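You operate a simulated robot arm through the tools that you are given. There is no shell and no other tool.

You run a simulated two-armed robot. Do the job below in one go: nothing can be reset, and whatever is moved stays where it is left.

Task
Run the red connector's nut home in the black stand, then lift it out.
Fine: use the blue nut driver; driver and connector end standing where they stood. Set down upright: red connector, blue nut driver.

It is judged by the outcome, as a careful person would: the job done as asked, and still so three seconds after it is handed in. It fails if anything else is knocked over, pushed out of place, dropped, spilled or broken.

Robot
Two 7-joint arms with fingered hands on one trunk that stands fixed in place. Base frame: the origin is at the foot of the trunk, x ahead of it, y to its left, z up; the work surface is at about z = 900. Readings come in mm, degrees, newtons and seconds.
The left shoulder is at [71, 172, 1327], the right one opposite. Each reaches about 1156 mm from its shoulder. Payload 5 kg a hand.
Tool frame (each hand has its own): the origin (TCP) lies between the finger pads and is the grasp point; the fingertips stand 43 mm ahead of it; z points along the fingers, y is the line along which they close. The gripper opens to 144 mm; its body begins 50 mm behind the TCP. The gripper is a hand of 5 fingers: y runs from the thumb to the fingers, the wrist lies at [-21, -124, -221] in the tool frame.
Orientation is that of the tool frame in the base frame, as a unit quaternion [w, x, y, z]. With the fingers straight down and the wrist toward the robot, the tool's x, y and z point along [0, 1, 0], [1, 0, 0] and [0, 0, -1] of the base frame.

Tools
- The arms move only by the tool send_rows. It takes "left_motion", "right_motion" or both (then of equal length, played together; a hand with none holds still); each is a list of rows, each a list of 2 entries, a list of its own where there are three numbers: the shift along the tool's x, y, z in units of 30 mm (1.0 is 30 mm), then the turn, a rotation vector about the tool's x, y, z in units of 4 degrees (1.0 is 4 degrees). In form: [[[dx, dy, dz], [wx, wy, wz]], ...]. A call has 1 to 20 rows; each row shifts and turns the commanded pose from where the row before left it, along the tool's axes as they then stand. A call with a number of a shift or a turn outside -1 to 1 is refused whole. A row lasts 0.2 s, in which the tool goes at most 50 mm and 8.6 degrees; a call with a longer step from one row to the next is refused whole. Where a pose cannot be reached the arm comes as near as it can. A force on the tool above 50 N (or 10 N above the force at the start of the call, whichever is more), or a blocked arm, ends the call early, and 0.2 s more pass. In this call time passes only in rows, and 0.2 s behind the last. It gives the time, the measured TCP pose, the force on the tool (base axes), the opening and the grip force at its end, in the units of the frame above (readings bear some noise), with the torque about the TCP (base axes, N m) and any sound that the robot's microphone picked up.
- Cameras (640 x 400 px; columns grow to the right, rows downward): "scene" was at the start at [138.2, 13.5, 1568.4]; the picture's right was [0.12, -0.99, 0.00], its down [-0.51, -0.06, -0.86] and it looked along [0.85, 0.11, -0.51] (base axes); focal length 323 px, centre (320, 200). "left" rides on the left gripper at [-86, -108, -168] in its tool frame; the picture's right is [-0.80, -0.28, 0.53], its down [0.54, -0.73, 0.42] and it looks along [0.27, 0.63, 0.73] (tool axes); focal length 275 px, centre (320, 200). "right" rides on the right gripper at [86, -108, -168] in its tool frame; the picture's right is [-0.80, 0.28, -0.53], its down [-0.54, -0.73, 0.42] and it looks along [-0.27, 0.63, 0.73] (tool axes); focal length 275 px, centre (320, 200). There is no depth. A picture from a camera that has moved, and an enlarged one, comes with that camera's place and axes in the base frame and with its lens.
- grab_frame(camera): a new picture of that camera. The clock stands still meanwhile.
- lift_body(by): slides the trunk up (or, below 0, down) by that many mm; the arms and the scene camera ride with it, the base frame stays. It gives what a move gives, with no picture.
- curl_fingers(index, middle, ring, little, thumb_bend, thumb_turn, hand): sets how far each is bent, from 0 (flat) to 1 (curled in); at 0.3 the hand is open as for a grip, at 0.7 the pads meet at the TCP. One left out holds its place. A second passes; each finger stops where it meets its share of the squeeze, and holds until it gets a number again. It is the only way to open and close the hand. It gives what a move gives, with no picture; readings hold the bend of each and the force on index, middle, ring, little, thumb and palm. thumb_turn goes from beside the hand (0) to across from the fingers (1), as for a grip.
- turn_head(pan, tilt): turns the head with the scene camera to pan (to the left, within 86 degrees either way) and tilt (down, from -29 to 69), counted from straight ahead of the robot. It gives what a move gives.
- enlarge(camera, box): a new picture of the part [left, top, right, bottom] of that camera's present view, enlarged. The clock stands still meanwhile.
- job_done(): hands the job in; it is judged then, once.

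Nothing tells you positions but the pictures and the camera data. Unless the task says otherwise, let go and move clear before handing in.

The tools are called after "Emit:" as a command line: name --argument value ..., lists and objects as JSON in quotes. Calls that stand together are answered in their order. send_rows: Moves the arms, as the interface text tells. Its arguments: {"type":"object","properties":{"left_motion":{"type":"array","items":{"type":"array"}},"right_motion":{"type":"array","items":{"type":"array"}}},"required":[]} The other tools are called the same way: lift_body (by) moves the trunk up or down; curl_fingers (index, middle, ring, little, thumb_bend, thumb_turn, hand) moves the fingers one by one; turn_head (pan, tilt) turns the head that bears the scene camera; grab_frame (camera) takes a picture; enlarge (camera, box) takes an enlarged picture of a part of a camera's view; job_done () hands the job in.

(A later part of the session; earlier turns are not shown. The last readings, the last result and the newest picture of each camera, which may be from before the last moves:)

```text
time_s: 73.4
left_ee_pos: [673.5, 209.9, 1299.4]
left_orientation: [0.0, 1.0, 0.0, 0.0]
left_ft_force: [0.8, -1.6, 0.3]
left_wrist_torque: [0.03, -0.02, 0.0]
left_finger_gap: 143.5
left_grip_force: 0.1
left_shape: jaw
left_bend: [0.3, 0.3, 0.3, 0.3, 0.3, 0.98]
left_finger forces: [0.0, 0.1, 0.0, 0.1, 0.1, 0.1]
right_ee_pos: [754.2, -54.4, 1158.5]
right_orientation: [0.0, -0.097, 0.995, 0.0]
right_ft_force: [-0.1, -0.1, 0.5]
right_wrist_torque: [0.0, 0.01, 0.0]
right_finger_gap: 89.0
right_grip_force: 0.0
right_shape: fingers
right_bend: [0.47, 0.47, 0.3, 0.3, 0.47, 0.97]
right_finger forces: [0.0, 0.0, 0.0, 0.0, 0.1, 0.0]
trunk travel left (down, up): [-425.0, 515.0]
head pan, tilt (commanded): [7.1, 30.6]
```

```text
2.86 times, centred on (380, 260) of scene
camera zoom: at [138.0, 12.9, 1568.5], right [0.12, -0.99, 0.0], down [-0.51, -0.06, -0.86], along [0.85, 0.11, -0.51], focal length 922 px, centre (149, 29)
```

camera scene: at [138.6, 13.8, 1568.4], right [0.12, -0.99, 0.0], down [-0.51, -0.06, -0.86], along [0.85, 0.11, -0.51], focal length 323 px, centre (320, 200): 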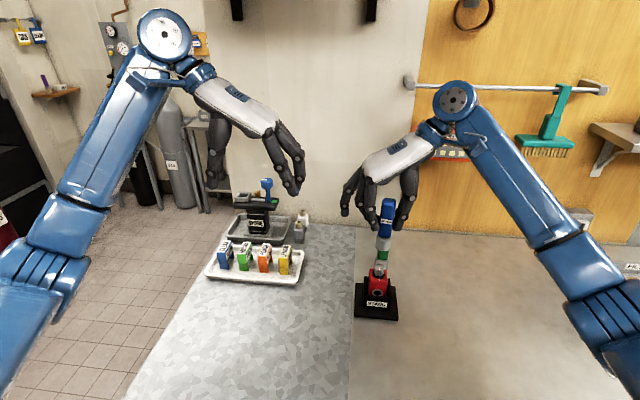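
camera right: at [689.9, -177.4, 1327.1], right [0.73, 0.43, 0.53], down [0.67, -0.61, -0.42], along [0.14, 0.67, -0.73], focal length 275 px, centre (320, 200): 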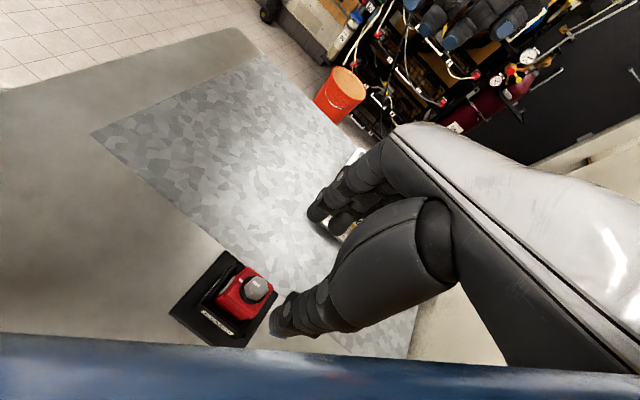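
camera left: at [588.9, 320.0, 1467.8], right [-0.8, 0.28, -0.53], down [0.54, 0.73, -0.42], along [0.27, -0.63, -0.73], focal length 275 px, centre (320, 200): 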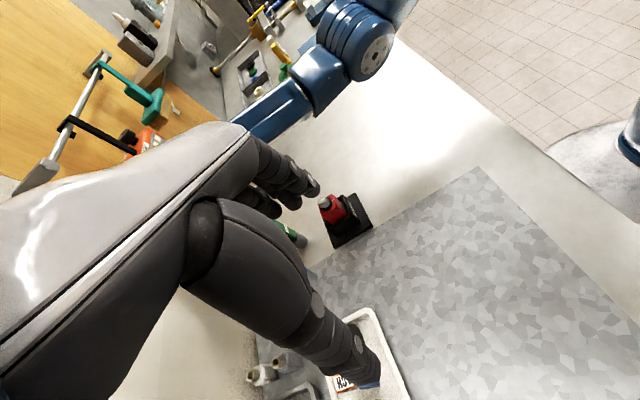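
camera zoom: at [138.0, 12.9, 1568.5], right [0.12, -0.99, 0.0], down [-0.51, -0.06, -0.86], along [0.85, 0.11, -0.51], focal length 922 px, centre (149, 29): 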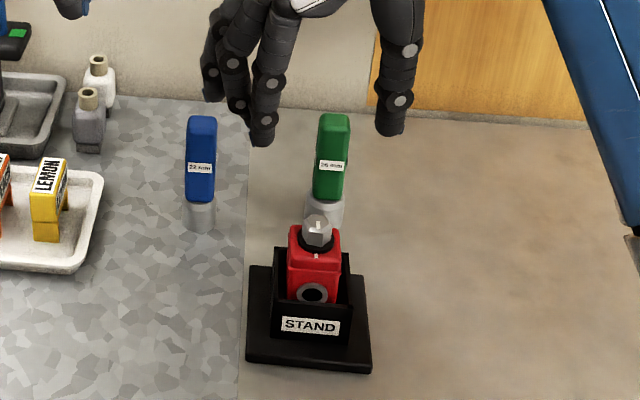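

I'm over the connector; a close look from the right camera will confirm its pose and the nut's mark.

Emit:
enlarge --camera "right" --box '[205, 250, 285, 330]'

Emit:
enlarge --camera "right" --box '[235, 265, 275, 305]'

```text
5.00 times, centred on (245, 290) of right
camera zoom: at [689.9, -177.4, 1327.1], right [0.73, 0.43, 0.53], down [0.67, -0.61, -0.42], along [0.14, 0.67, -0.73], focal length 1376 px, centre (695, -250)
```

zoom: 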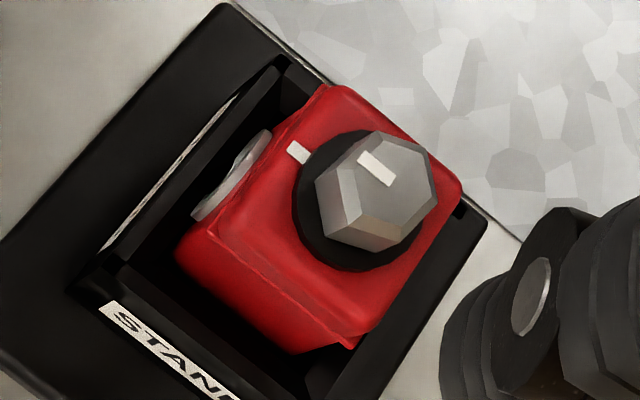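

```text
10.00 times, centred on (255, 285) of right
camera zoom: at [689.9, -177.4, 1327.1], right [0.73, 0.43, 0.53], down [0.67, -0.61, -0.42], along [0.14, 0.67, -0.73], focal length 2753 px, centre (970, -650)
```

zoom: 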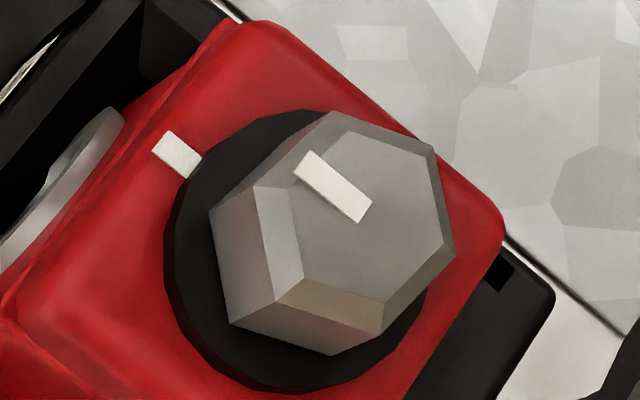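

Nut and body marks are parallel and in line. I'll descend around the connector.

Emit:
send_rows --right_motion '[[[0, 0, 0.4], [0, 0, 0]], [[0, 0, 0.7], [0, 0, 0]], [[0, 0, 0.7], [0, 0, 0]], [[0, 0, 0.7], [0, 0, 0]], [[0, 0, 0.6], [0, 0, 0]], [[0, 0, 0.4], [0, 0, 0]]]'

Emit:
enlarge --camera "scene" --box '[340, 220, 430, 320]'

Emit:
enlarge --camera "right" --box '[210, 190, 350, 340]'

```text
time_s: 74.8
left_ee_pos: [675.6, 210.8, 1300.1]
left_orientation: [0.0, 1.0, 0.0, -0.001]
left_ft_force: [-0.7, 0.3, 0.8]
left_wrist_torque: [0.01, 0.03, 0.0]
left_finger_gap: 143.7
left_grip_force: 0.1
left_shape: jaw
left_bend: [0.3, 0.3, 0.3, 0.3, 0.3, 0.98]
left_finger forces: [0.1, 0.0, 0.1, 0.0, 0.1, 0.0]
right_ee_pos: [753.2, -52.5, 1054.5]
right_orientation: [0.0, -0.097, 0.995, 0.0]
right_ft_force: [-0.2, 0.6, 0.5]
right_wrist_torque: [0.01, -0.04, 0.01]
right_finger_gap: 89.0
right_grip_force: 0.1
right_shape: fingers
right_bend: [0.47, 0.47, 0.3, 0.3, 0.47, 0.97]
right_finger forces: [0.0, 0.0, 0.0, 0.1, 0.1, 0.0]
trunk travel left (down, up): [-425.0, 515.0]
head pan, tilt (commanded): [7.1, 30.6]
```

```text
4.00 times, centred on (385, 270) of scene
camera zoom: at [138.4, 13.6, 1568.4], right [0.12, -0.99, 0.0], down [-0.51, -0.06, -0.86], along [0.85, 0.11, -0.51], focal length 1291 px, centre (60, -80)
```

zoom: 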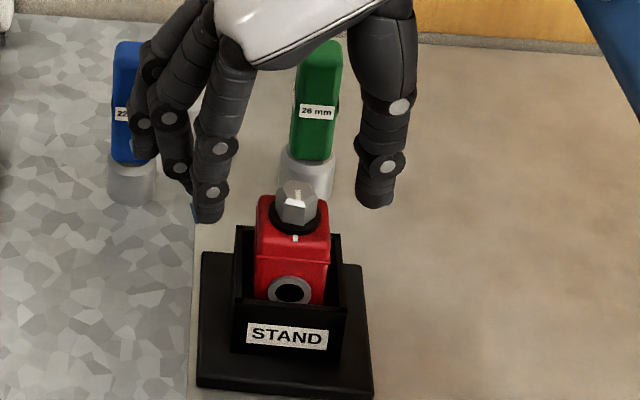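

```text
2.67 times, centred on (280, 265) of right
camera zoom: at [689.4, -176.8, 1221.7], right [0.73, 0.43, 0.53], down [0.67, -0.61, -0.42], along [0.14, 0.67, -0.73], focal length 734 px, centre (427, 27)
```

zoom: 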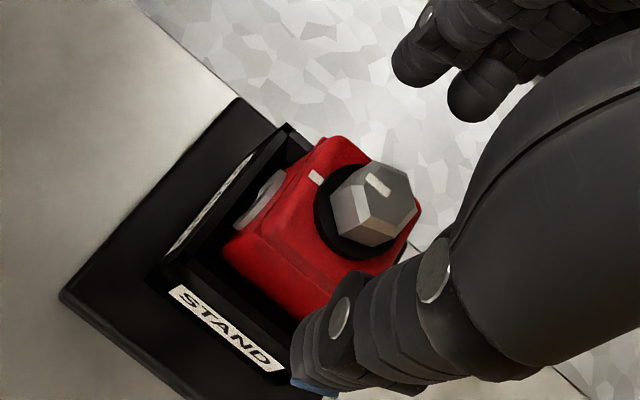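

The clearance is good all round, so I'll descend the rest of the way to the grip height.

Emit:
send_rows --right_motion '[[[0, 0, 0.5], [0, 0, 0]], [[0, 0, 0.45], [0, 0, 0]], [[0, 0, 0.3], [0, 0, 0]]]'

Emit:
enlarge --camera "scene" --box '[350, 240, 420, 320]'

Emit:
enlarge --camera "right" --box '[210, 190, 350, 340]'

```text
time_s: 75.6
left_ee_pos: [674.0, 210.4, 1299.7]
left_orientation: [0.0, 1.0, 0.0, 0.0]
left_ft_force: [0.6, 0.2, 0.1]
left_wrist_torque: [0.0, -0.02, 0.0]
left_finger_gap: 143.7
left_grip_force: 0.1
left_shape: jaw
left_bend: [0.3, 0.3, 0.3, 0.3, 0.3, 0.98]
left_finger forces: [0.1, 0.0, 0.0, 0.0, 0.0, 0.1]
right_ee_pos: [755.5, -52.5, 1016.5]
right_orientation: [0.0, -0.098, 0.995, -0.001]
right_ft_force: [0.4, -0.6, 0.5]
right_wrist_torque: [0.02, -0.02, -0.02]
right_finger_gap: 88.8
right_grip_force: 0.0
right_shape: fingers
right_bend: [0.47, 0.47, 0.3, 0.3, 0.47, 0.97]
right_finger forces: [0.1, 0.1, 0.0, 0.0, 0.0, 0.1]
trunk travel left (down, up): [-425.0, 515.0]
head pan, tilt (commanded): [7.1, 30.6]
```

```text
5.00 times, centred on (385, 280) of scene
camera zoom: at [138.3, 13.7, 1568.4], right [0.12, -0.99, 0.0], down [-0.51, -0.06, -0.86], along [0.85, 0.11, -0.51], focal length 1614 px, centre (-5, -200)
```

zoom: 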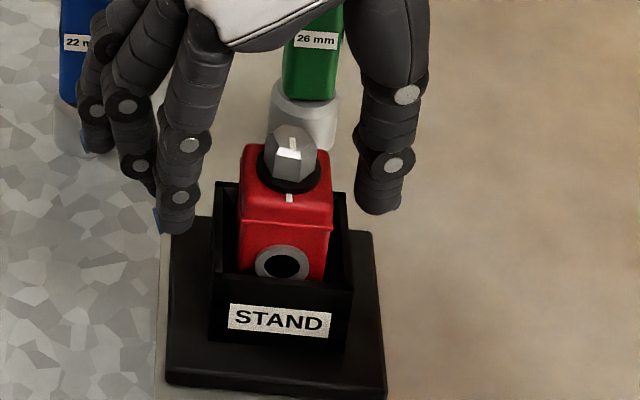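

```text
2.67 times, centred on (280, 265) of right
camera zoom: at [690.6, -176.3, 1184.3], right [0.73, 0.43, 0.53], down [0.67, -0.61, -0.42], along [0.14, 0.67, -0.73], focal length 734 px, centre (427, 27)
```

zoom: 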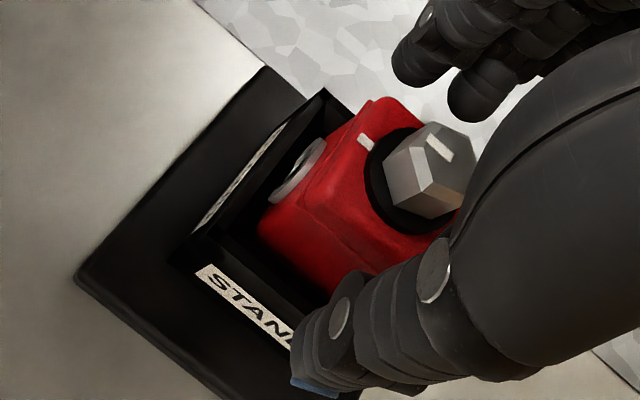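

The thumb side is a bit closer than the fingers. I'll nudge 1.5 mm and close the grip.

Emit:
send_rows --right_motion '[[[0, -0.05, 0], [0, 0, 0]]]'

Emit:
curl_fingers --hand "right" --index 0.7 --middle 0.7 --thumb_bend 0.7

Emit:
enlarge --camera "scene" --box '[350, 240, 420, 320]'

Emit:
enlarge --camera "right" --box '[210, 190, 350, 340]'

```text
time_s: 76.0
left_ee_pos: [674.5, 209.9, 1301.5]
left_orientation: [0.0, 1.0, 0.0, -0.001]
left_ft_force: [0.5, 0.2, -0.5]
left_wrist_torque: [-0.03, -0.04, -0.01]
left_finger_gap: 143.5
left_grip_force: 0.1
left_shape: jaw
left_bend: [0.3, 0.3, 0.3, 0.3, 0.3, 0.98]
left_finger forces: [0.0, 0.0, 0.1, 0.1, 0.1, 0.1]
right_ee_pos: [754.6, -54.2, 1015.7]
right_orientation: [0.0, -0.098, 0.995, 0.0]
right_ft_force: [-0.4, 0.9, -0.1]
right_wrist_torque: [-0.02, 0.0, 0.02]
right_finger_gap: 89.1
right_grip_force: 0.0
right_shape: fingers
right_bend: [0.47, 0.47, 0.3, 0.3, 0.47, 0.97]
right_finger forces: [0.1, 0.1, 0.1, 0.1, 0.0, 0.0]
trunk travel left (down, up): [-425.0, 515.0]
head pan, tilt (commanded): [7.1, 30.6]
```

```text
time_s: 77.0
left_ee_pos: [676.2, 211.4, 1299.4]
left_orientation: [0.0, 1.0, -0.001, -0.001]
left_ft_force: [-0.7, -0.5, -0.6]
left_wrist_torque: [0.01, -0.03, 0.0]
left_finger_gap: 143.5
left_grip_force: 0.1
left_shape: jaw
left_bend: [0.3, 0.3, 0.3, 0.3, 0.3, 0.98]
left_finger forces: [0.1, 0.0, 0.0, 0.0, 0.0, 0.0]
right_ee_pos: [754.2, -55.4, 1016.0]
right_orientation: [0.0, -0.098, 0.995, 0.001]
right_ft_force: [1.5, 0.9, -0.1]
right_wrist_torque: [0.03, -0.13, 0.05]
right_finger_gap: 46.8
right_grip_force: 16.3
right_shape: fingers
right_bend: [0.6, 0.65, 0.3, 0.3, 0.6, 0.97]
right_finger forces: [8.5, 8.0, 0.1, 0.0, 15.8, 0.0]
trunk travel left (down, up): [-425.0, 515.0]
head pan, tilt (commanded): [7.1, 30.6]
```

```text
5.00 times, centred on (385, 280) of scene
camera zoom: at [138.6, 13.7, 1568.4], right [0.12, -0.99, 0.0], down [-0.51, -0.06, -0.86], along [0.85, 0.11, -0.51], focal length 1614 px, centre (-5, -200)
```

zoom: 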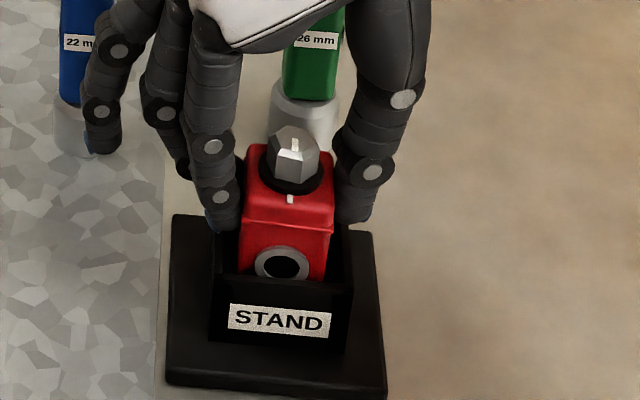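

```text
2.67 times, centred on (280, 265) of right
camera zoom: at [690.9, -178.4, 1183.6], right [0.73, 0.43, 0.53], down [0.67, -0.61, -0.42], along [0.14, 0.67, -0.73], focal length 734 px, centre (427, 27)
```

zoom: 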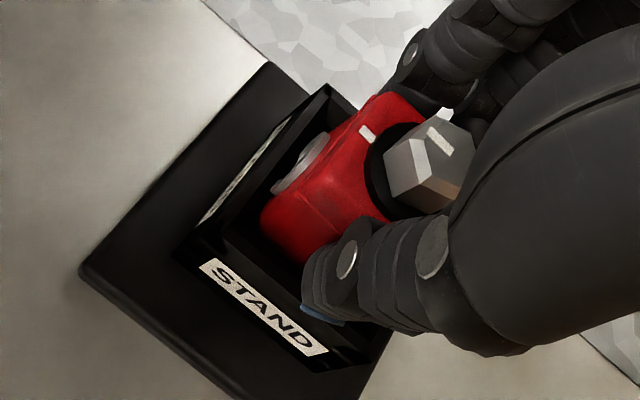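

The connector is gripped and barely moved. I'll lift it slowly at first and check the stand isn't dragged.

Emit:
send_rows --right_motion '[[[0, 0, -0.1], [0, 0, 0]], [[0, 0, -0.2], [0, 0, 0]], [[0, 0, -0.25], [0, 0, 0]]]'

Emit:
enlarge --camera "scene" --box '[350, 240, 420, 320]'

```text
time_s: 77.8
left_ee_pos: [674.8, 209.3, 1299.6]
left_orientation: [0.0, 1.0, 0.0, -0.001]
left_ft_force: [0.3, -0.5, -0.8]
left_wrist_torque: [0.01, 0.01, -0.03]
left_finger_gap: 144.0
left_grip_force: 0.0
left_shape: jaw
left_bend: [0.3, 0.3, 0.3, 0.3, 0.3, 0.98]
left_finger forces: [0.0, 0.0, 0.1, 0.0, 0.1, 0.0]
right_ee_pos: [752.8, -53.8, 1032.9]
right_orientation: [0.0, -0.099, 0.995, -0.001]
right_ft_force: [1.3, 0.3, -2.1]
right_wrist_torque: [-0.01, -0.13, 0.04]
right_finger_gap: 46.8
right_grip_force: 15.8
right_shape: fingers
right_bend: [0.6, 0.65, 0.3, 0.3, 0.6, 0.97]
right_finger forces: [7.8, 8.1, 0.1, 0.0, 16.0, 0.0]
trunk travel left (down, up): [-425.0, 515.0]
head pan, tilt (commanded): [7.1, 30.6]
```

```text
5.00 times, centred on (385, 280) of scene
camera zoom: at [138.5, 13.6, 1568.4], right [0.12, -0.99, 0.0], down [-0.51, -0.06, -0.86], along [0.85, 0.11, -0.51], focal length 1614 px, centre (-5, -200)
```

zoom: 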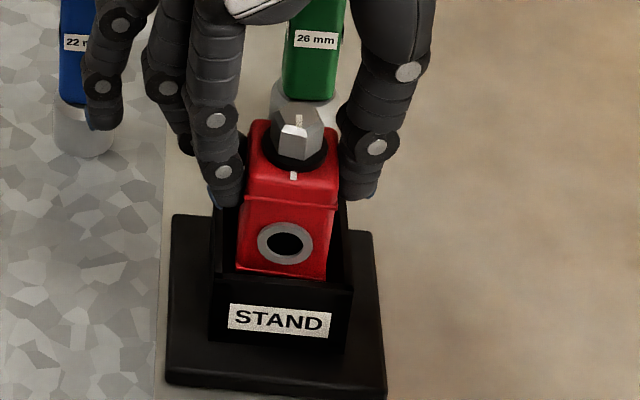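

It's coming out freely and the stand is still. I'll lift the rest of the way clear.

Emit:
send_rows --right_motion '[[[0, 0, -0.3], [0, 0, 0]], [[0, 0, -0.5], [0, 0, 0]], [[0, 0, -0.6], [0, 0, 0]], [[0, 0, -0.6], [0, 0, 0]], [[0, 0, -0.5], [0, 0, 0]]]'

Emit:
enlarge --camera "scene" --box '[350, 220, 420, 320]'

Emit:
enlarge --camera "right" --box '[210, 190, 350, 340]'

```text
time_s: 79.0
left_ee_pos: [674.3, 209.6, 1299.2]
left_orientation: [0.0, 1.0, 0.0, 0.0]
left_ft_force: [-0.3, 0.6, 0.6]
left_wrist_torque: [0.03, -0.01, 0.0]
left_finger_gap: 143.8
left_grip_force: 0.1
left_shape: jaw
left_bend: [0.3, 0.3, 0.3, 0.3, 0.3, 0.98]
left_finger forces: [0.0, 0.0, 0.1, 0.0, 0.1, 0.0]
right_ee_pos: [753.1, -57.6, 1107.5]
right_orientation: [0.001, -0.098, 0.995, 0.0]
right_ft_force: [0.4, 0.8, -1.9]
right_wrist_torque: [0.0, 0.0, 0.02]
right_finger_gap: 46.6
right_grip_force: 15.4
right_shape: fingers
right_bend: [0.6, 0.65, 0.3, 0.3, 0.6, 0.96]
right_finger forces: [8.9, 7.0, 0.1, 0.1, 15.8, 0.0]
trunk travel left (down, up): [-425.0, 515.0]
head pan, tilt (commanded): [7.1, 30.6]
```

```text
4.00 times, centred on (385, 270) of scene
camera zoom: at [138.1, 13.7, 1568.4], right [0.12, -0.99, 0.0], down [-0.51, -0.06, -0.86], along [0.85, 0.11, -0.51], focal length 1291 px, centre (60, -80)
```

zoom: 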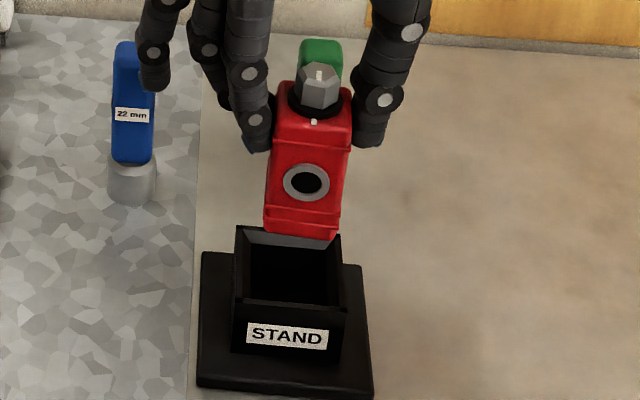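

```text
2.67 times, centred on (280, 265) of right
camera zoom: at [690.3, -180.3, 1275.8], right [0.73, 0.43, 0.53], down [0.67, -0.61, -0.42], along [0.14, 0.67, -0.73], focal length 734 px, centre (427, 27)
```

zoom: 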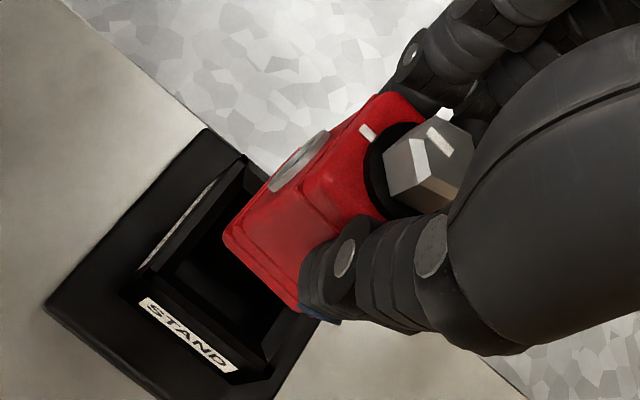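

The connector is clear of the pocket and the stand hasn't moved. I'll carry it back over its original spot at about (612, -77.5).

Emit:
send_rows --right_motion '[[[0.35, 0.02, 0], [0, 0, 0]], [[0.6, 0.045, 0], [0, 0, 0]], [[0.65, 0.045, 0], [0, 0, 0]], [[0.7, 0.05, 0], [0, 0, 0]], [[0.7, 0.05, 0], [0, 0, 0]], [[0.7, 0.05, 0], [0, 0, 0]], [[0.6, 0.045, 0], [0, 0, 0]], [[0.44, 0.032, 0], [0, 0, 0]], [[0, 0, 0.4], [0, 0, 0]], [[0, 0, 0.6], [0, 0, 0]], [[0, 0, 0.4], [0, 0, 0]]]'

Emit:
enlarge --camera "scene" --box '[360, 280, 430, 360]'

Emit:
enlarge --camera "right" --box '[230, 190, 350, 340]'

Emit:
grab_frame --camera "left"

```text
time_s: 81.4
left_ee_pos: [674.7, 210.1, 1300.7]
left_orientation: [0.0, 1.0, 0.0, 0.001]
left_ft_force: [-0.6, -0.3, -0.7]
left_wrist_torque: [0.02, 0.01, 0.03]
left_finger_gap: 143.4
left_grip_force: 0.0
left_shape: jaw
left_bend: [0.3, 0.3, 0.3, 0.3, 0.3, 0.98]
left_finger forces: [0.0, 0.1, 0.0, 0.1, 0.0, 0.0]
right_ee_pos: [610.3, -72.9, 1067.2]
right_orientation: [0.0, -0.098, 0.995, 0.0]
right_ft_force: [-0.4, -0.1, -2.6]
right_wrist_torque: [-0.02, -0.02, 0.01]
right_finger_gap: 46.5
right_grip_force: 16.0
right_shape: fingers
right_bend: [0.6, 0.65, 0.3, 0.3, 0.6, 0.96]
right_finger forces: [8.7, 6.9, 0.1, 0.0, 15.7, 0.0]
trunk travel left (down, up): [-425.0, 515.0]
head pan, tilt (commanded): [7.1, 30.6]
```

```text
5.00 times, centred on (395, 320) of scene
camera zoom: at [138.2, 13.4, 1568.5], right [0.12, -0.99, 0.0], down [-0.51, -0.06, -0.86], along [0.85, 0.11, -0.51], focal length 1614 px, centre (-55, -400)
```

zoom: 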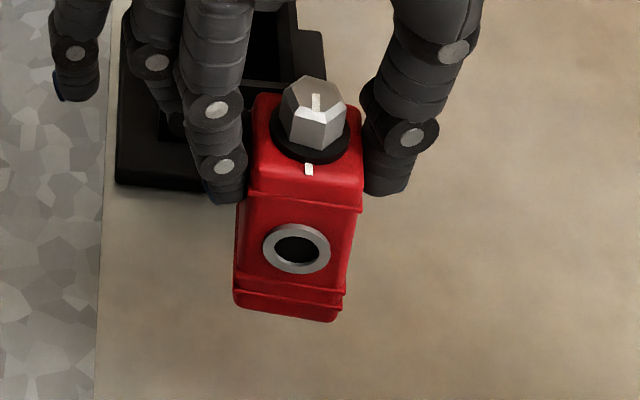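

```text
2.67 times, centred on (290, 265) of right
camera zoom: at [547.8, -196.6, 1234.2], right [0.73, 0.43, 0.53], down [0.67, -0.61, -0.42], along [0.14, 0.67, -0.73], focal length 734 px, centre (400, 27)
```

zoom: 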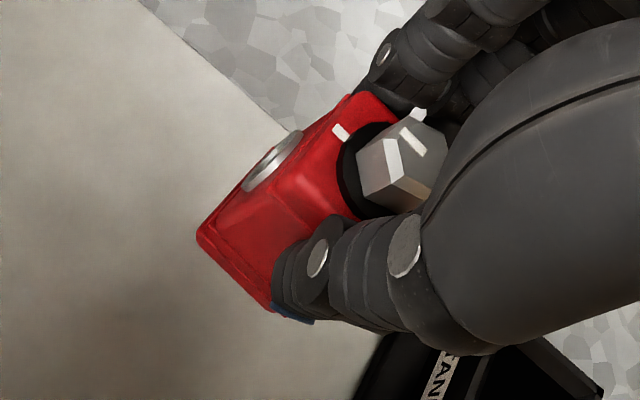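

```text
taken
camera left: at [588.4, 319.7, 1468.1], right [-0.8, 0.28, -0.53], down [0.54, 0.73, -0.42], along [0.27, -0.63, -0.73], focal length 275 px, centre (320, 200)
```

left: 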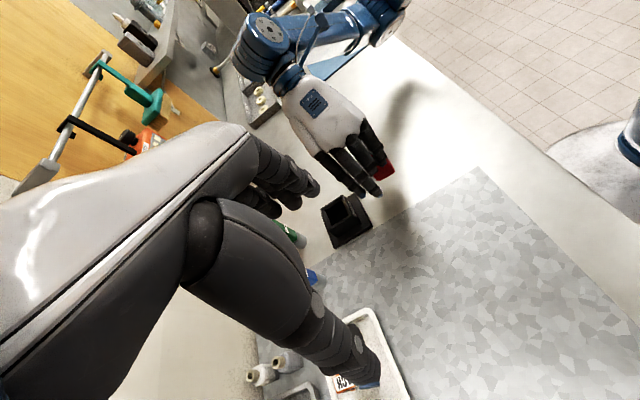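

Measuring against the original footprint, the connector is yawed about 5° and sits about 6 mm too near me. I'll correct both and re-check before setting it down.

Emit:
send_rows --right_motion '[[[0.005, 0.009, 0], [0, 0, -0.65]], [[0.005, 0.009, 0], [0, 0, -0.65]], [[-0.1, -0.03, 0], [0, 0, 0]], [[-0.1, -0.03, 0], [0, 0, 0]]]'

Emit:
enlarge --camera "scene" --box '[376, 290, 416, 345]'

Emit:
enlarge --camera "right" --box '[230, 190, 350, 340]'

Emit:
enlarge --camera "left" --box '[340, 120, 420, 220]'

```text
time_s: 82.4
left_ee_pos: [676.5, 209.5, 1299.3]
left_orientation: [0.001, 1.0, 0.0, -0.001]
left_ft_force: [-0.6, -0.1, -0.6]
left_wrist_torque: [-0.01, 0.01, 0.0]
left_finger_gap: 143.8
left_grip_force: 0.0
left_shape: jaw
left_bend: [0.3, 0.3, 0.3, 0.3, 0.3, 0.98]
left_finger forces: [0.0, 0.0, 0.0, 0.1, 0.1, 0.1]
right_ee_pos: [618.1, -73.5, 1068.2]
right_orientation: [0.0, -0.143, 0.99, 0.0]
right_ft_force: [-0.6, -0.6, -1.4]
right_wrist_torque: [-0.01, -0.02, 0.0]
right_finger_gap: 46.8
right_grip_force: 15.7
right_shape: fingers
right_bend: [0.6, 0.65, 0.3, 0.3, 0.6, 0.96]
right_finger forces: [8.8, 6.9, 0.0, 0.0, 15.8, 0.1]
trunk travel left (down, up): [-425.0, 515.0]
head pan, tilt (commanded): [7.1, 30.6]
```

```text
7.27 times, centred on (396, 318) of scene
camera zoom: at [138.5, 13.5, 1568.4], right [0.12, -0.99, 0.0], down [-0.51, -0.06, -0.86], along [0.85, 0.11, -0.51], focal length 2347 px, centre (-233, -654)
```

zoom: 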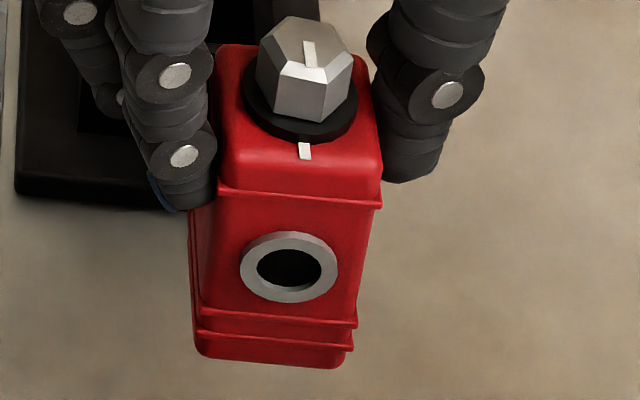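

```text
2.67 times, centred on (290, 265) of right
camera zoom: at [566.1, -202.1, 1234.9], right [0.68, 0.5, 0.53], down [0.73, -0.54, -0.42], along [0.08, 0.68, -0.73], focal length 734 px, centre (400, 27)
```

zoom: 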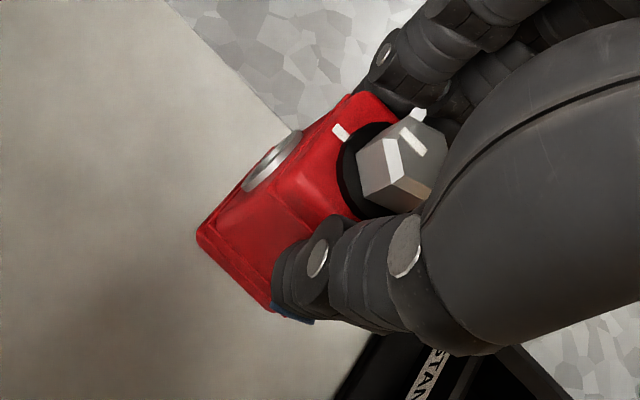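

```text
4.00 times, centred on (380, 170) of left
camera zoom: at [588.7, 319.8, 1467.9], right [-0.8, 0.28, -0.53], down [0.54, 0.73, -0.42], along [0.27, -0.63, -0.73], focal length 1101 px, centre (80, 320)
```

zoom: 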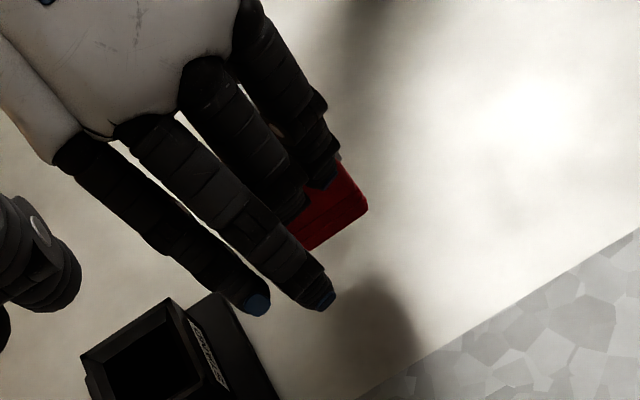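

The connector is now square. It needs about 5 mm back toward me and 1 mm left; I'll apply that and lower to a few millimetres above the table.

Emit:
send_rows --right_motion '[[[0.148, 0.089, 0.2], [0, 0, 0]], [[0, 0, 0.45], [0, 0, 0]], [[0, 0, 0.5], [0, 0, 0]], [[0, 0, 0.45], [0, 0, 0]], [[0, 0, 0.2], [0, 0, 0]]]'

Emit:
enlarge --camera "scene" --box '[345, 300, 425, 365]'

Emit:
enlarge --camera "right" --box '[230, 190, 350, 340]'

```text
time_s: 83.6
left_ee_pos: [675.6, 211.3, 1299.3]
left_orientation: [0.0, 1.0, 0.0, 0.0]
left_ft_force: [0.1, 0.7, -0.1]
left_wrist_torque: [0.0, 0.0, 0.03]
left_finger_gap: 143.6
left_grip_force: 0.0
left_shape: jaw
left_bend: [0.3, 0.3, 0.3, 0.3, 0.3, 0.98]
left_finger forces: [0.0, 0.0, 0.0, 0.0, 0.1, 0.0]
right_ee_pos: [612.3, -70.4, 1011.3]
right_orientation: [0.0, -0.143, 0.99, 0.0]
right_ft_force: [0.6, -0.4, -2.5]
right_wrist_torque: [0.04, -0.02, 0.03]
right_finger_gap: 46.8
right_grip_force: 16.1
right_shape: fingers
right_bend: [0.6, 0.65, 0.3, 0.3, 0.6, 0.96]
right_finger forces: [8.8, 7.1, 0.0, 0.0, 15.7, 0.0]
trunk travel left (down, up): [-425.0, 515.0]
head pan, tilt (commanded): [7.1, 30.6]
```

```text
6.15 times, centred on (385, 332) of scene
camera zoom: at [138.4, 13.5, 1568.4], right [0.12, -0.99, 0.0], down [-0.51, -0.06, -0.86], along [0.85, 0.11, -0.51], focal length 1986 px, centre (-80, -615)
```

zoom: 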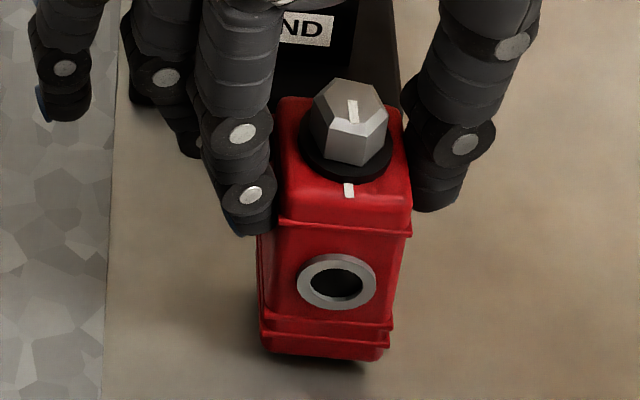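

```text
2.67 times, centred on (290, 265) of right
camera zoom: at [561.2, -199.6, 1179.5], right [0.68, 0.5, 0.53], down [0.73, -0.54, -0.42], along [0.08, 0.68, -0.73], focal length 734 px, centre (400, 27)
```

zoom: 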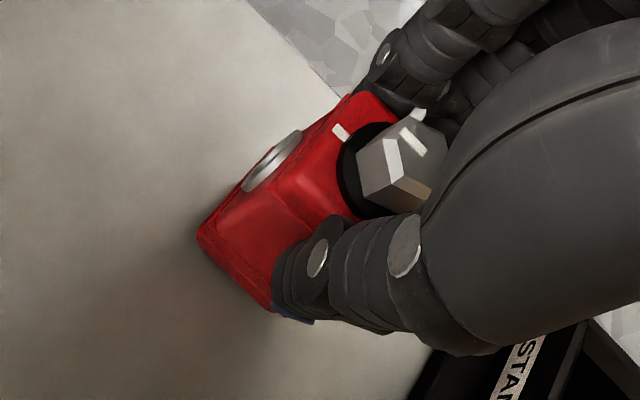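

Same framing as my first picture: after the last 5 mm drop it would match except for about 2 mm to the left. I'll shift 2 mm right and lower slowly to contact.

Emit:
send_rows --right_motion '[[[0.021, -0.07, 0.05], [0, 0, 0]], [[0, 0, 0.04], [0, 0, 0]], [[0, 0, 0.03], [0, 0, 0]], [[0, 0, 0.03], [0, 0, 0]]]'

Emit:
enlarge --camera "scene" --box '[345, 300, 425, 365]'

```text
time_s: 84.6
left_ee_pos: [674.1, 211.0, 1299.9]
left_orientation: [0.0, 1.0, 0.0, -0.001]
left_ft_force: [0.5, -0.8, 0.2]
left_wrist_torque: [0.03, 0.02, 0.01]
left_finger_gap: 143.6
left_grip_force: 0.1
left_shape: jaw
left_bend: [0.3, 0.3, 0.3, 0.3, 0.3, 0.98]
left_finger forces: [0.0, 0.0, 0.0, 0.0, 0.0, 0.0]
right_ee_pos: [612.9, -74.0, 1007.8]
right_orientation: [0.0, -0.143, 0.99, 0.0]
right_ft_force: [0.7, -0.1, -1.2]
right_wrist_torque: [0.02, -0.01, 0.0]
right_finger_gap: 46.9
right_grip_force: 15.6
right_shape: fingers
right_bend: [0.6, 0.65, 0.3, 0.3, 0.6, 0.96]
right_finger forces: [8.8, 7.0, 0.0, 0.0, 15.7, 0.0]
trunk travel left (down, up): [-425.0, 515.0]
head pan, tilt (commanded): [7.1, 30.6]
```

```text
6.15 times, centred on (385, 332) of scene
camera zoom: at [138.4, 13.4, 1568.4], right [0.12, -0.99, 0.0], down [-0.51, -0.06, -0.86], along [0.85, 0.11, -0.51], focal length 1986 px, centre (-80, -615)
```

zoom: 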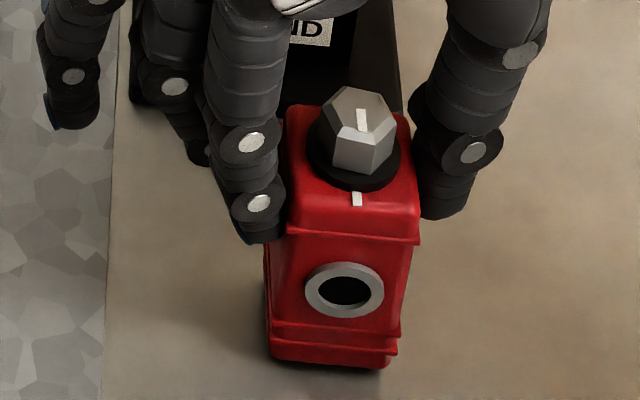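

It now overlays the original picture within about 1 mm. I'll take the last small steps down to the table.

Emit:
send_rows --right_motion '[[[0, 0, 0.025], [0, 0, 0]], [[0, 0, 0.025], [0, 0, 0]]]'

```text
time_s: 85.2
left_ee_pos: [674.0, 209.0, 1299.4]
left_orientation: [0.0, 1.0, 0.0, 0.0]
left_ft_force: [0.3, -0.6, -0.7]
left_wrist_torque: [-0.01, -0.02, 0.01]
left_finger_gap: 143.9
left_grip_force: 0.1
left_shape: jaw
left_bend: [0.3, 0.3, 0.3, 0.3, 0.3, 0.98]
left_finger forces: [0.1, 0.0, 0.1, 0.1, 0.1, 0.0]
right_ee_pos: [613.5, -73.6, 1007.4]
right_orientation: [0.0, -0.143, 0.99, 0.0]
right_ft_force: [0.0, -0.6, -0.7]
right_wrist_torque: [0.02, -0.02, -0.02]
right_finger_gap: 46.6
right_grip_force: 15.5
right_shape: fingers
right_bend: [0.6, 0.65, 0.3, 0.3, 0.6, 0.96]
right_finger forces: [8.8, 7.1, 0.0, 0.1, 15.8, 0.1]
trunk travel left (down, up): [-425.0, 515.0]
head pan, tilt (commanded): [7.1, 30.6]
```

Not yet firm contact, so I'll continue with two more small steps.

Emit:
send_rows --right_motion '[[[0, 0, 0.025], [0, 0, 0]], [[0, 0, 0.025], [0, 0, 0]]]'

```text
time_s: 85.8
left_ee_pos: [674.9, 211.1, 1299.3]
left_orientation: [-0.001, 1.0, 0.0, -0.001]
left_ft_force: [0.0, 0.4, 0.6]
left_wrist_torque: [-0.01, -0.02, 0.0]
left_finger_gap: 143.8
left_grip_force: 0.0
left_shape: jaw
left_bend: [0.3, 0.3, 0.3, 0.3, 0.3, 0.98]
left_finger forces: [0.0, 0.1, 0.0, 0.1, 0.1, 0.0]
right_ee_pos: [612.9, -74.1, 1005.1]
right_orientation: [0.0, -0.143, 0.99, 0.0]
right_ft_force: [-0.7, 0.3, -0.8]
right_wrist_torque: [-0.01, 0.02, -0.02]
right_finger_gap: 46.6
right_grip_force: 15.8
right_shape: fingers
right_bend: [0.6, 0.65, 0.3, 0.3, 0.6, 0.96]
right_finger forces: [8.8, 6.9, 0.0, 0.1, 15.9, 0.0]
trunk travel left (down, up): [-425.0, 515.0]
head pan, tilt (commanded): [7.1, 30.6]
```

Emit:
send_rows --right_motion '[[[0, 0, 0.03], [0, 0, 0]], [[0, 0, 0.03], [0, 0, 0]]]'

Emit:
enlarge --camera "scene" --box '[345, 300, 425, 365]'

```text
time_s: 86.4
left_ee_pos: [675.6, 211.2, 1300.0]
left_orientation: [0.0, 1.0, 0.0, 0.0]
left_ft_force: [0.2, 0.3, 0.1]
left_wrist_torque: [0.0, 0.01, 0.01]
left_finger_gap: 143.7
left_grip_force: 0.1
left_shape: jaw
left_bend: [0.3, 0.3, 0.3, 0.3, 0.3, 0.98]
left_finger forces: [0.1, 0.0, 0.0, 0.1, 0.0, 0.0]
right_ee_pos: [613.9, -73.3, 1003.9]
right_orientation: [0.001, -0.142, 0.99, 0.0]
right_ft_force: [-1.2, 0.2, 2.1]
right_wrist_torque: [-0.06, -0.04, -0.01]
right_finger_gap: 46.5
right_grip_force: 16.3
right_shape: fingers
right_bend: [0.6, 0.65, 0.3, 0.3, 0.6, 0.96]
right_finger forces: [9.3, 7.2, 0.0, 0.1, 16.2, 0.0]
trunk travel left (down, up): [-425.0, 515.0]
head pan, tilt (commanded): [7.1, 30.6]
```

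```text
6.15 times, centred on (385, 332) of scene
camera zoom: at [137.7, 13.7, 1568.6], right [0.12, -0.99, 0.0], down [-0.51, -0.06, -0.86], along [0.85, 0.11, -0.51], focal length 1986 px, centre (-80, -615)
```

zoom: 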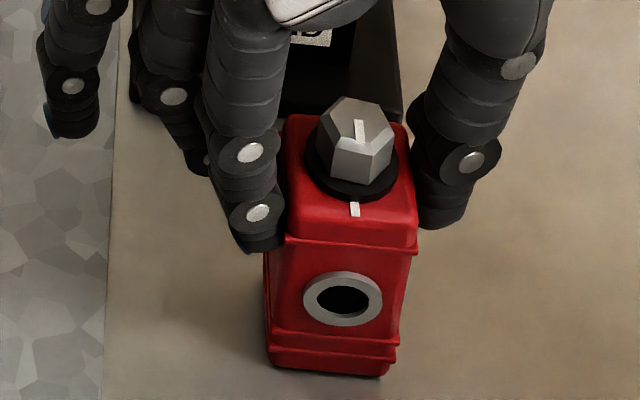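

It's touching the table but about 3 mm nearer me than originally. I'll lift 2 mm, shift 3 mm forward and set it down again.

Emit:
send_rows --right_motion '[[[0, 0, -0.09], [0, 0, 0]], [[-0.093, -0.027, 0], [0, 0, 0]], [[0, 0, 0.04], [0, 0, 0]], [[0, 0, 0.04], [0, 0, 0]]]'

Emit:
enlarge --camera "scene" --box '[345, 300, 425, 365]'

```text
time_s: 87.4
left_ee_pos: [674.4, 210.2, 1299.2]
left_orientation: [0.001, 1.0, 0.0, 0.001]
left_ft_force: [-0.6, 0.2, -0.1]
left_wrist_torque: [0.04, 0.0, 0.04]
left_finger_gap: 143.9
left_grip_force: 0.1
left_shape: jaw
left_bend: [0.3, 0.3, 0.3, 0.3, 0.3, 0.98]
left_finger forces: [0.0, 0.0, 0.0, 0.1, 0.1, 0.0]
right_ee_pos: [615.0, -73.4, 1003.5]
right_orientation: [0.0, -0.143, 0.99, 0.0]
right_ft_force: [-0.6, -0.2, 2.9]
right_wrist_torque: [-0.09, 0.01, 0.0]
right_finger_gap: 46.9
right_grip_force: 16.1
right_shape: fingers
right_bend: [0.6, 0.65, 0.3, 0.3, 0.6, 0.96]
right_finger forces: [9.3, 7.2, 0.0, 0.0, 16.4, 0.0]
trunk travel left (down, up): [-425.0, 515.0]
head pan, tilt (commanded): [7.1, 30.6]
```

```text
6.15 times, centred on (385, 332) of scene
camera zoom: at [137.7, 13.6, 1568.6], right [0.12, -0.99, 0.0], down [-0.51, -0.06, -0.86], along [0.85, 0.11, -0.51], focal length 1986 px, centre (-80, -615)
```

zoom: 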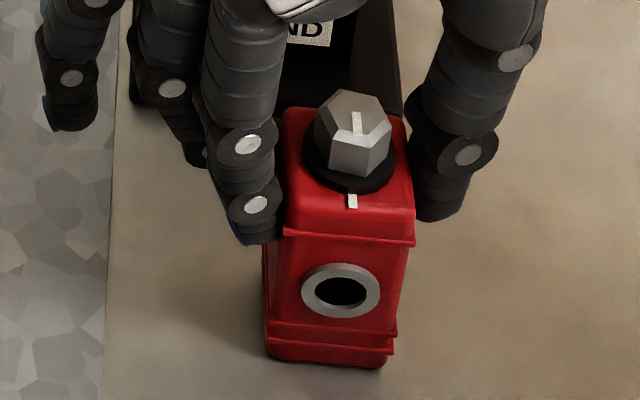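

The connector now overlays its original picture almost exactly and rests on the table. I'll release it gently.

Emit:
curl_fingers --hand "right" --index 0.54 --middle 0.56 --thumb_bend 0.54

Emit:
curl_fingers --hand "right" --index 0.42 --middle 0.42 --thumb_bend 0.42

Emit:
enlarge --camera "scene" --box '[345, 300, 425, 365]'

Emit:
enlarge --camera "right" --box '[210, 190, 370, 340]'

```text
time_s: 88.4
left_ee_pos: [675.7, 209.9, 1299.2]
left_orientation: [0.0, 1.0, 0.0, 0.0]
left_ft_force: [0.7, -0.2, 0.2]
left_wrist_torque: [0.02, -0.01, 0.01]
left_finger_gap: 143.6
left_grip_force: 0.0
left_shape: jaw
left_bend: [0.3, 0.3, 0.3, 0.3, 0.3, 0.98]
left_finger forces: [0.1, 0.2, 0.1, 0.0, 0.0, 0.1]
right_ee_pos: [615.2, -73.5, 1002.9]
right_orientation: [0.0, -0.142, 0.99, 0.0]
right_ft_force: [0.3, 0.5, -0.1]
right_wrist_torque: [0.02, -0.04, -0.02]
right_finger_gap: 63.4
right_grip_force: 0.1
right_shape: fingers
right_bend: [0.54, 0.56, 0.3, 0.3, 0.54, 0.97]
right_finger forces: [0.0, 0.1, 0.0, 0.0, 0.1, 0.0]
trunk travel left (down, up): [-425.0, 515.0]
head pan, tilt (commanded): [7.1, 30.6]
```

```text
time_s: 89.4
left_ee_pos: [675.2, 209.9, 1299.8]
left_orientation: [0.0, 1.0, 0.001, 0.0]
left_ft_force: [-0.1, 0.0, -0.2]
left_wrist_torque: [0.0, 0.0, -0.02]
left_finger_gap: 143.8
left_grip_force: 0.1
left_shape: jaw
left_bend: [0.3, 0.3, 0.3, 0.3, 0.3, 0.98]
left_finger forces: [0.0, 0.0, 0.0, 0.1, 0.0, 0.1]
right_ee_pos: [616.3, -72.5, 1003.3]
right_orientation: [0.0, -0.143, 0.99, 0.0]
right_ft_force: [0.1, -1.0, 0.1]
right_wrist_torque: [0.02, 0.0, 0.02]
right_finger_gap: 106.9
right_grip_force: 0.1
right_shape: fingers
right_bend: [0.42, 0.42, 0.3, 0.3, 0.42, 0.97]
right_finger forces: [0.1, 0.0, 0.1, 0.0, 0.0, 0.1]
trunk travel left (down, up): [-425.0, 515.0]
head pan, tilt (commanded): [7.1, 30.6]
```

```text
6.15 times, centred on (385, 332) of scene
camera zoom: at [138.2, 13.6, 1568.4], right [0.12, -0.99, 0.0], down [-0.51, -0.06, -0.86], along [0.85, 0.11, -0.51], focal length 1986 px, centre (-80, -615)
```

zoom: 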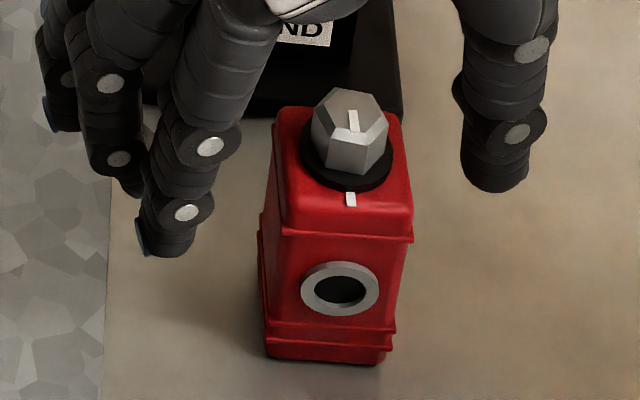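

```text
2.67 times, centred on (290, 265) of right
camera zoom: at [564.1, -202.2, 1170.6], right [0.68, 0.5, 0.53], down [0.73, -0.54, -0.42], along [0.08, 0.68, -0.73], focal length 734 px, centre (400, 27)
```

zoom: 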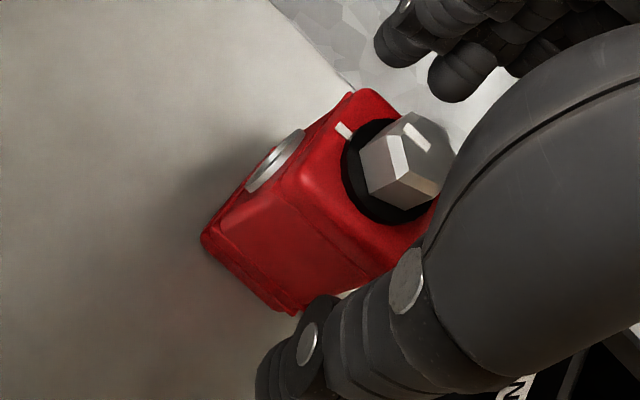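

The connector stands upright on its spot. I'll raise the hand straight up and move it clear to the right.

Emit:
send_rows --right_motion '[[[0, 0, -0.3], [0, 0, 0]], [[0, 0, -0.6], [0, 0, 0]], [[0, 0, -0.8], [0, 0, 0]], [[0, 0, -0.8], [0, 0, 0]], [[0, 0, -0.8], [0, 0, 0]], [[0, 0, -0.8], [0, 0, 0]], [[0, 0, -0.8], [0, 0, 0]], [[0, 0, -0.8], [0, 0, 0]], [[0, -0.7, -0.5], [0, 0, 0]], [[0, -0.8, -0.3], [0, 0, 0]], [[0, -0.8, 0], [0, 0, 0]], [[0, -0.8, 0], [0, 0, 0]], [[0, -0.8, 0], [0, 0, 0]], [[0, -0.8, 0], [0, 0, 0]]]'

Emit:
grab_frame --camera "scene"

Emit:
enlarge --camera "scene" --box '[300, 210, 460, 370]'

Emit:
enlarge --camera "scene" --box '[345, 300, 425, 365]'

Emit:
enlarge --camera "scene" --box '[320, 220, 400, 280]'

```text
time_s: 92.4
left_ee_pos: [675.0, 208.9, 1300.4]
left_orientation: [0.0, 1.0, 0.0, 0.0]
left_ft_force: [0.1, -0.8, 0.2]
left_wrist_torque: [0.02, -0.02, 0.0]
left_finger_gap: 143.8
left_grip_force: 0.0
left_shape: jaw
left_bend: [0.3, 0.3, 0.3, 0.3, 0.3, 0.98]
left_finger forces: [0.1, 0.0, 0.1, 0.0, 0.0, 0.1]
right_ee_pos: [654.6, -209.1, 1198.1]
right_orientation: [-0.001, -0.143, 0.99, 0.0]
right_ft_force: [0.0, 0.2, 0.1]
right_wrist_torque: [0.01, 0.01, 0.02]
right_finger_gap: 107.0
right_grip_force: 0.1
right_shape: fingers
right_bend: [0.42, 0.42, 0.3, 0.3, 0.42, 0.97]
right_finger forces: [0.1, 0.0, 0.0, 0.0, 0.0, 0.1]
trunk travel left (down, up): [-425.0, 515.0]
head pan, tilt (commanded): [7.1, 30.6]
```

```text
taken
camera scene: at [138.2, 12.5, 1568.4], right [0.12, -0.99, 0.0], down [-0.51, -0.06, -0.86], along [0.85, 0.11, -0.51], focal length 323 px, centre (320, 200)
```

scene: 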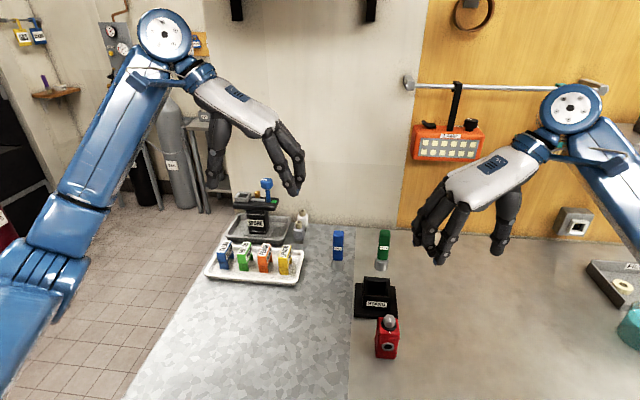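

```text
2.50 times, centred on (380, 290) of scene
camera zoom: at [138.2, 12.5, 1568.4], right [0.12, -0.99, 0.0], down [-0.51, -0.06, -0.86], along [0.85, 0.11, -0.51], focal length 807 px, centre (170, -25)
```

zoom: 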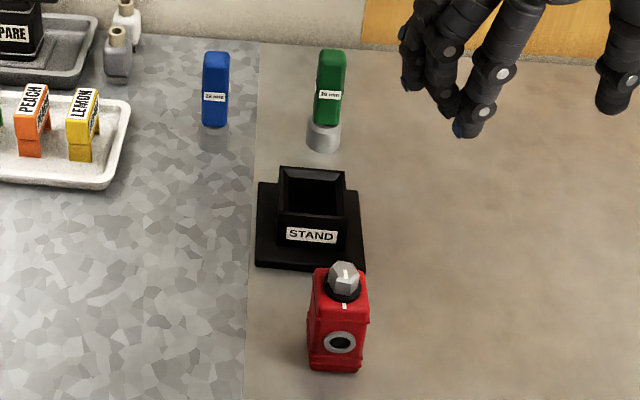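

```text
6.15 times, centred on (385, 332) of scene
camera zoom: at [138.2, 12.5, 1568.4], right [0.12, -0.99, 0.0], down [-0.51, -0.06, -0.86], along [0.85, 0.11, -0.51], focal length 1986 px, centre (-80, -615)
```

zoom: 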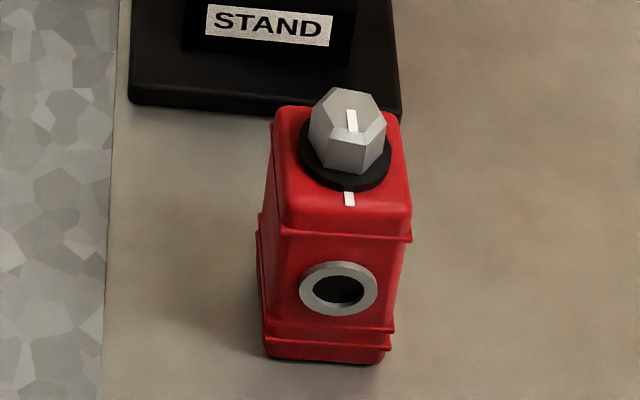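

```text
6.67 times, centred on (360, 250) of scene
camera zoom: at [138.2, 12.5, 1568.4], right [0.12, -0.99, 0.0], down [-0.51, -0.06, -0.86], along [0.85, 0.11, -0.51], focal length 2152 px, centre (53, -133)
```

zoom: 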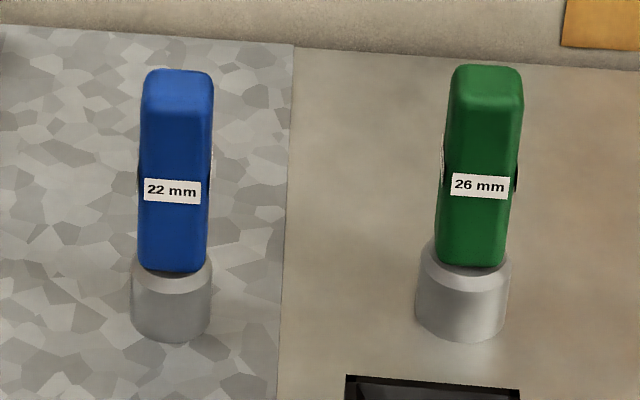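

Driver, connector, green driver and stand all match the first pictures. One last close look at the nut's mark against the body's mark before handing in.

Emit:
enlarge --camera "scene" --box '[378, 312, 398, 336]'

Emit:
grab_frame --camera "right"

Emit:
grab_frame --camera "left"

```text
16.00 times, centred on (388, 324) of scene
camera zoom: at [138.2, 12.5, 1568.4], right [0.12, -0.99, 0.0], down [-0.51, -0.06, -0.86], along [0.85, 0.11, -0.51], focal length 5164 px, centre (-768, -1784)
```

zoom: 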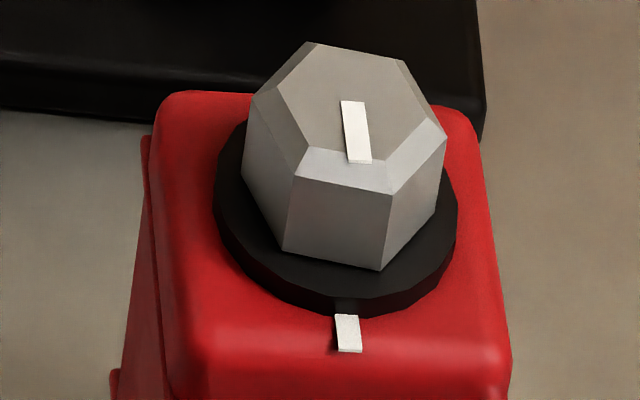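

```text
taken
camera right: at [602.7, -338.1, 1365.5], right [0.68, 0.5, 0.53], down [0.73, -0.54, -0.42], along [0.08, 0.68, -0.73], focal length 275 px, centre (320, 200)
```

right: 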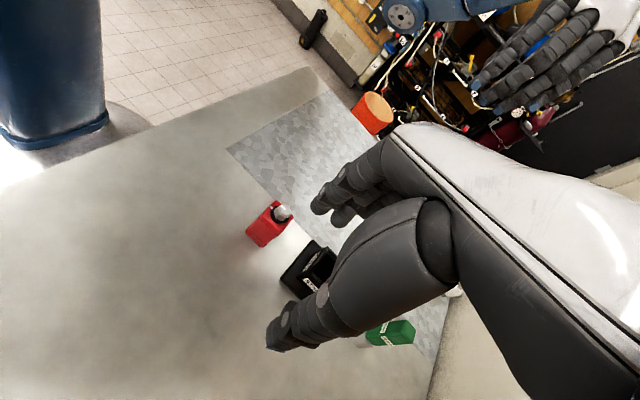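

```text
taken
camera left: at [588.3, 318.9, 1468.2], right [-0.8, 0.28, -0.53], down [0.54, 0.73, -0.42], along [0.27, -0.63, -0.73], focal length 275 px, centre (320, 200)
```

left: 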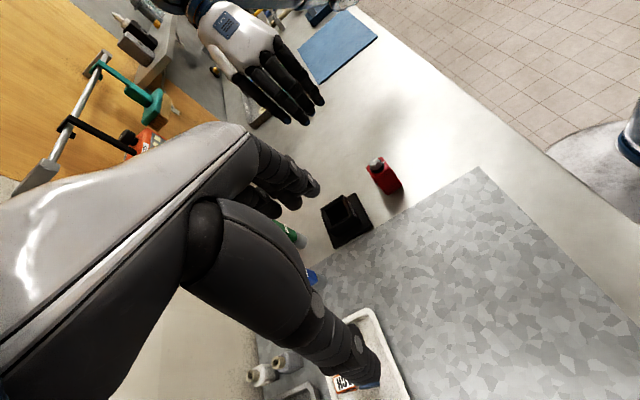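

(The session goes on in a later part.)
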